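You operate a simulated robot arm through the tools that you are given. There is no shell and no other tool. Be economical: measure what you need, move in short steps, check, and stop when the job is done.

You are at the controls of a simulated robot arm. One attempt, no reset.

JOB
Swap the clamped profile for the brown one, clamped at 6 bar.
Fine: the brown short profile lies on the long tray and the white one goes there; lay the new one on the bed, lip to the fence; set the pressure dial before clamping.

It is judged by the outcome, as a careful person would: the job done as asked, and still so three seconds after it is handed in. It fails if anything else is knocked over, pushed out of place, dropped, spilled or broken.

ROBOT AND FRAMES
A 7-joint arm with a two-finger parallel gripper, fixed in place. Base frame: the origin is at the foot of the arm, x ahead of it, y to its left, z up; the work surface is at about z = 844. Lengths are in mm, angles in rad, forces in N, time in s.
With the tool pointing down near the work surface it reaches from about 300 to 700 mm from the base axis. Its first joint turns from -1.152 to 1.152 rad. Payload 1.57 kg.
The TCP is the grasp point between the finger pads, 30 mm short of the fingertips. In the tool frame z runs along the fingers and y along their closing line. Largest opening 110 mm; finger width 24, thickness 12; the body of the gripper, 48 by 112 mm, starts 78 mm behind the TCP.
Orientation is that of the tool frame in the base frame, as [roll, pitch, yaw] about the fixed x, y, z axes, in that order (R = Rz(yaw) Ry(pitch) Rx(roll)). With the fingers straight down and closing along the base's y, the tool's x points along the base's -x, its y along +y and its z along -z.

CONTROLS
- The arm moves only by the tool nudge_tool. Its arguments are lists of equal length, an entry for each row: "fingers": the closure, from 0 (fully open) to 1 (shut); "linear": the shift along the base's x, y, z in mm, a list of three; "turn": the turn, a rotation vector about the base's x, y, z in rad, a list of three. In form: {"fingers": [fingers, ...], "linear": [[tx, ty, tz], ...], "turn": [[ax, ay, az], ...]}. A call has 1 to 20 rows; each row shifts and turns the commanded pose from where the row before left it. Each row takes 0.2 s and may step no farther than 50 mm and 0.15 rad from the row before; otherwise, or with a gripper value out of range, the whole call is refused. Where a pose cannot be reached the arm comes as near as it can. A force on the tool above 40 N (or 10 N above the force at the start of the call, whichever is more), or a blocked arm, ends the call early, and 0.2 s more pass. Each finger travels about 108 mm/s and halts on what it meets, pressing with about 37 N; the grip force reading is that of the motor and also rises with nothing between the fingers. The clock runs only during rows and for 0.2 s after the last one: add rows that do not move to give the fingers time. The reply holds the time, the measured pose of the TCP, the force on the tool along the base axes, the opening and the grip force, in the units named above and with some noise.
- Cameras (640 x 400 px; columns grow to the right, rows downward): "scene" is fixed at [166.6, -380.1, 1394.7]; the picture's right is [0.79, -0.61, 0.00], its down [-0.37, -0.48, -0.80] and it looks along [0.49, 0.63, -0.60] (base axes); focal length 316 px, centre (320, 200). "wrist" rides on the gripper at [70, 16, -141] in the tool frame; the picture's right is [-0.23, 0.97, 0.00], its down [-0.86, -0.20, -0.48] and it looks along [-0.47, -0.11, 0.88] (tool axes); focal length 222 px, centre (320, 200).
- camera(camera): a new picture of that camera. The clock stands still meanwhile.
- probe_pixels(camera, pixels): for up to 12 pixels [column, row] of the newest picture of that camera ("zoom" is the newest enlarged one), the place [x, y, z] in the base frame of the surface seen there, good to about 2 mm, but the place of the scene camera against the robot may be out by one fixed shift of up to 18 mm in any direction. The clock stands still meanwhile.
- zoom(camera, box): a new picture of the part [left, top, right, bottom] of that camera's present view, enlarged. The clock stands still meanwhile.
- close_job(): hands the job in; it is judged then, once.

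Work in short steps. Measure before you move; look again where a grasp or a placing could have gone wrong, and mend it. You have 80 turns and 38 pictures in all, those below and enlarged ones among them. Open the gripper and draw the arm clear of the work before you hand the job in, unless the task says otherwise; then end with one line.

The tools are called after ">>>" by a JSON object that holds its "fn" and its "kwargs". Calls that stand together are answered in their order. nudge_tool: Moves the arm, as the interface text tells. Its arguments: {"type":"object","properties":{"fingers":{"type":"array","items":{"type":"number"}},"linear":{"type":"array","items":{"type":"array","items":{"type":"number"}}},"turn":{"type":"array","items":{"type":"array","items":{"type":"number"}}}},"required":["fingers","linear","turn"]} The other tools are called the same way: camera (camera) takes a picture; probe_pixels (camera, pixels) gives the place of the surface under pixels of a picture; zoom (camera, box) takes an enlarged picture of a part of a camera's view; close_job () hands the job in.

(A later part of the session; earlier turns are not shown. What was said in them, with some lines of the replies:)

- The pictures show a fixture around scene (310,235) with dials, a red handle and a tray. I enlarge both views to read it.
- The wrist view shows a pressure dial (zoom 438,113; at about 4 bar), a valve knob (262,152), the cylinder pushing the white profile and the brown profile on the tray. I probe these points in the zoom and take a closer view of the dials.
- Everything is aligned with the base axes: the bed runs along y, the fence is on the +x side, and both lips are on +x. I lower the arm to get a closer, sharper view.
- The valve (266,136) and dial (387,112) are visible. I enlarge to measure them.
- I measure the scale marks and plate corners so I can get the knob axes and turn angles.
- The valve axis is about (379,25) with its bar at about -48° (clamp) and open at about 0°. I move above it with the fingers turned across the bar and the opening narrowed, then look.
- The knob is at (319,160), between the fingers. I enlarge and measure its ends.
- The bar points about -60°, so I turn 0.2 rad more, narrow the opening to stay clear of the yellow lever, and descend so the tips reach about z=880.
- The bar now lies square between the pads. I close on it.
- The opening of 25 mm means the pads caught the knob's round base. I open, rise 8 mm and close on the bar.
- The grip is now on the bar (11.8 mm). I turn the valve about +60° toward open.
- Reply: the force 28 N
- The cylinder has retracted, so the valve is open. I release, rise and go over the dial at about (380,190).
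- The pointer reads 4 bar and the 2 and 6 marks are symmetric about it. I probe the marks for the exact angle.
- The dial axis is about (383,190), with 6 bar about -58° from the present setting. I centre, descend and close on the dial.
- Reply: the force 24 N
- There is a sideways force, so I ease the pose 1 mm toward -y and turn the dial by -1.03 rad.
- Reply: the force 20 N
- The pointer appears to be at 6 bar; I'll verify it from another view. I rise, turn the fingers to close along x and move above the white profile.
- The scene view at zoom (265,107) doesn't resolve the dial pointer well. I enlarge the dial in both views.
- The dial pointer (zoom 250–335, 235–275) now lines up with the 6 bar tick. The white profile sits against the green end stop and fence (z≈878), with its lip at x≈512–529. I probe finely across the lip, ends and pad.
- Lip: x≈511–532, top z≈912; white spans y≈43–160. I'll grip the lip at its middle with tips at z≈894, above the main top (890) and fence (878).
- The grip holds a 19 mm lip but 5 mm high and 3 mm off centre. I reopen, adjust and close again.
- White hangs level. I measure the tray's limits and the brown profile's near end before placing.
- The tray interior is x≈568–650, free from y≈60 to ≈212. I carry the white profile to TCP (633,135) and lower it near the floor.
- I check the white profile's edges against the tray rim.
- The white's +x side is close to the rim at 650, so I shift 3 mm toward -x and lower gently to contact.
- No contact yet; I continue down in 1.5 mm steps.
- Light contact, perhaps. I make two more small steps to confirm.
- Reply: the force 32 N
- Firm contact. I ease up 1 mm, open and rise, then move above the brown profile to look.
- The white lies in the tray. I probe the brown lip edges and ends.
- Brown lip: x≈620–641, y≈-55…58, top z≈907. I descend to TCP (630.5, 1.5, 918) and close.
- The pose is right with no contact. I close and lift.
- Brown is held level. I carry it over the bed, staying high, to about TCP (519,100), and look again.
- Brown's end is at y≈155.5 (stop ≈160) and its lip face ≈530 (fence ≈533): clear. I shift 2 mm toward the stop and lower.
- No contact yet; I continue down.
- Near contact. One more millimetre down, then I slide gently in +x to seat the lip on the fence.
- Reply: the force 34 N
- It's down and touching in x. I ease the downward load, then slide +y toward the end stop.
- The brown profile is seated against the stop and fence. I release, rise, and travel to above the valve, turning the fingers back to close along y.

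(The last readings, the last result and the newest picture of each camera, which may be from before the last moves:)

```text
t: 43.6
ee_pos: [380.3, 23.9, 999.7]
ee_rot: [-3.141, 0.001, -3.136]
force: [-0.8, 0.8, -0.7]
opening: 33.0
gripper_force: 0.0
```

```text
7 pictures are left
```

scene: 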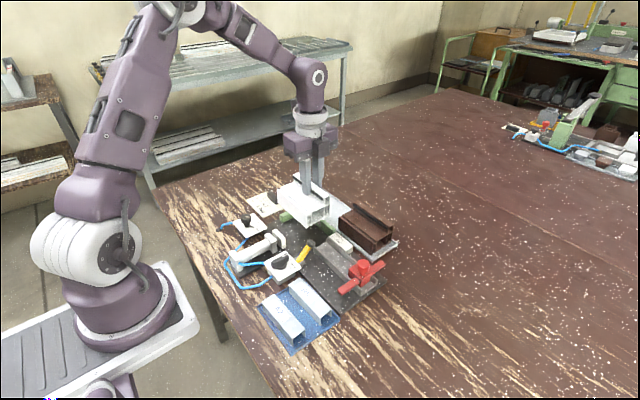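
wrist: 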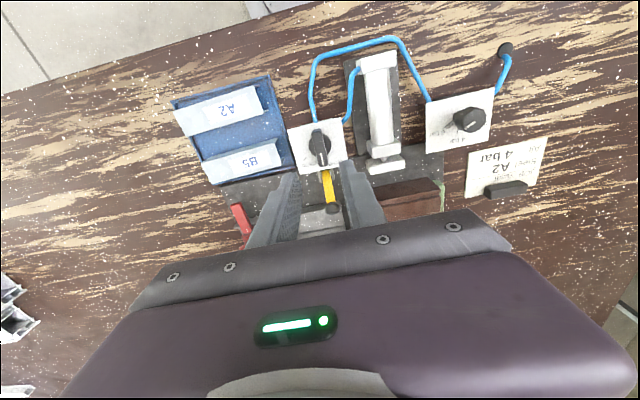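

The valve bar points along +x between the fingers. I enlarge to check both knobs before clamping.

>>> {"fn": "zoom", "kwargs": {"camera": "wrist", "box": [420, 80, 500, 150]}}

>>> {"fn": "nudge_tool", "kwargs": {"fingers": [0.7, 0.7, 0.7, 0.7], "linear": [[0, 1, -30], [0, 0, -30], [0, 0, -24], [0, 0, 0]], "turn": [[0, 0, 0], [0, 0, 0], [0, 0, 0], [0, 0, 0]]}}

```text
5.71 times, centred on (460, 115) of wrist
```

zoom: 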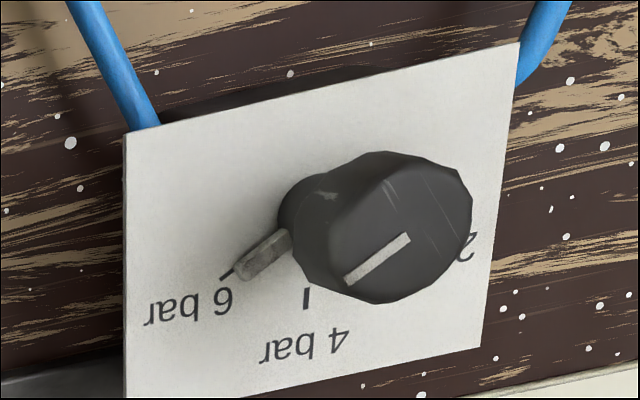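

```text
t: 44.6
ee_pos: [378.4, 25.4, 916.9]
ee_rot: [-3.141, 0.001, -3.138]
force: [0.2, -0.2, -0.8]
opening: 33.1
gripper_force: 0.0
```

The dial's pointer stub aims at the 6 bar tick. I close on the valve bar and turn it back to clamp.

>>> {"fn": "nudge_tool", "kwargs": {"fingers": [1, 1, 1], "linear": [[0, 0, 0], [0, 0, 0], [0, 0, 0]], "turn": [[0, 0, 0], [0, 0, 0], [0, 0, 0]]}}

>>> {"fn": "nudge_tool", "kwargs": {"fingers": [1, 1, 1, 1, 1, 1, 1, 1, 1], "linear": [[0, 0, 0], [0, 0, 0], [0, 0, 0], [0, 0, 0], [0, 0, 0], [0, 0, 0], [0, 0, 0], [0, 0, 0], [0, 0, 0]], "turn": [[0, 0, -0.13], [0, 0, -0.13], [0, 0, -0.13], [0, 0, -0.13], [0, 0, -0.13], [0, 0, -0.13], [0, 0, -0.13], [0, 0, -0.13], [0, 0, 0]]}}

>>> {"fn": "nudge_tool", "kwargs": {"fingers": [0.85, 0.75, 0.7, 0.7, 0.7], "linear": [[0, 0, 0], [0, 0, 0], [0, 0, 15], [0, 0, 40], [0, 0, 40]], "turn": [[0, 0, 0], [0, 0, 0], [0, 0, 0], [0, 0, 0], [0, 0, 0]]}}

>>> {"fn": "camera", "kwargs": {"camera": "wrist"}}

```text
t: 45.4
ee_pos: [379.0, 24.3, 916.8]
ee_rot: [-3.141, 0.001, -3.139]
force: [1.2, -16.9, -14.3]
opening: 11.9
gripper_force: 29.0
```

```text
t: 47.4
ee_pos: [380.1, 25.4, 915.9]
ee_rot: [-3.14, -0.002, 2.104]
force: [-15.0, 2.2, -24.0]
opening: 11.9
gripper_force: 28.8
```

```text
t: 48.6
ee_pos: [382.5, 28.2, 1012.5]
ee_rot: [-3.141, 0.001, 2.106]
force: [0.6, -0.1, -0.2]
opening: 32.9
gripper_force: 0.0
```

```text
5 pictures are left
```

wrist: 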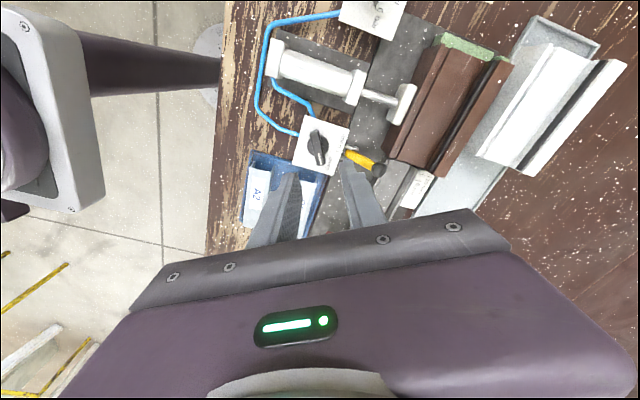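

The rod is extended onto the brown profile. I draw the arm up and clear, then check with the scene camera.

>>> {"fn": "nudge_tool", "kwargs": {"fingers": [0.5, 0.2, 0, 0, 0, 0, 0], "linear": [[0, 0, 40], [0, 10, 40], [0, 15, 40], [0, 15, 20], [0, 15, 0], [0, 15, 0], [0, 0, 0]], "turn": [[0, 0, 0.14], [0, 0, 0.14], [0, 0, 0.14], [0, 0, 0.14], [0, 0, 0.14], [0, 0, 0.14], [0, 0, 0.14]]}}

>>> {"fn": "zoom", "kwargs": {"camera": "scene", "box": [215, 170, 410, 350]}}

>>> {"fn": "zoom", "kwargs": {"camera": "wrist", "box": [220, 40, 420, 210]}}

```text
t: 50.2
ee_pos: [380.2, 97.5, 1151.8]
ee_rot: [-3.141, 0.0, 3.088]
force: [0.8, -0.1, 0.2]
opening: 109.7
gripper_force: 0.0
```

```text
2.22 times, centred on (312, 260) of scene
```

zoom: 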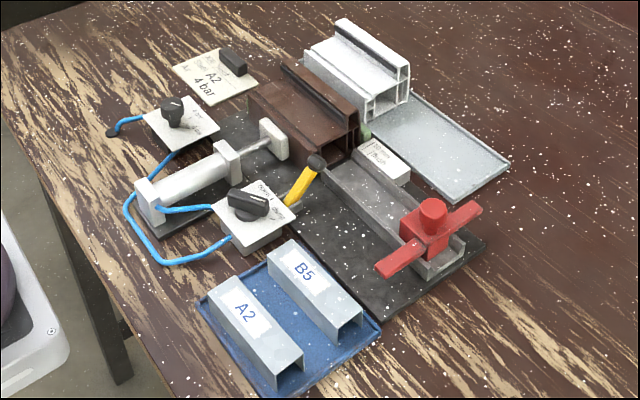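

```text
2.35 times, centred on (320, 125) of wrist
```

zoom: 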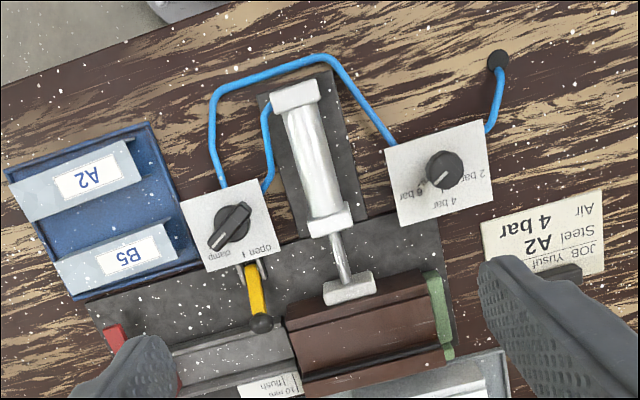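

The brown profile is clamped against the fence and stop. The dial is at 6 bar, the valve at clamp, the white profile is in the tray, and the arm is clear, so I hand in.

>>> {"fn": "close_job", "kwargs": {}}

```text
The job is handed in.
```

The brown profile is clamped on the bed with its lip to the fence. The dial was set to 6 bar before clamping, and the white profile is on the long tray.
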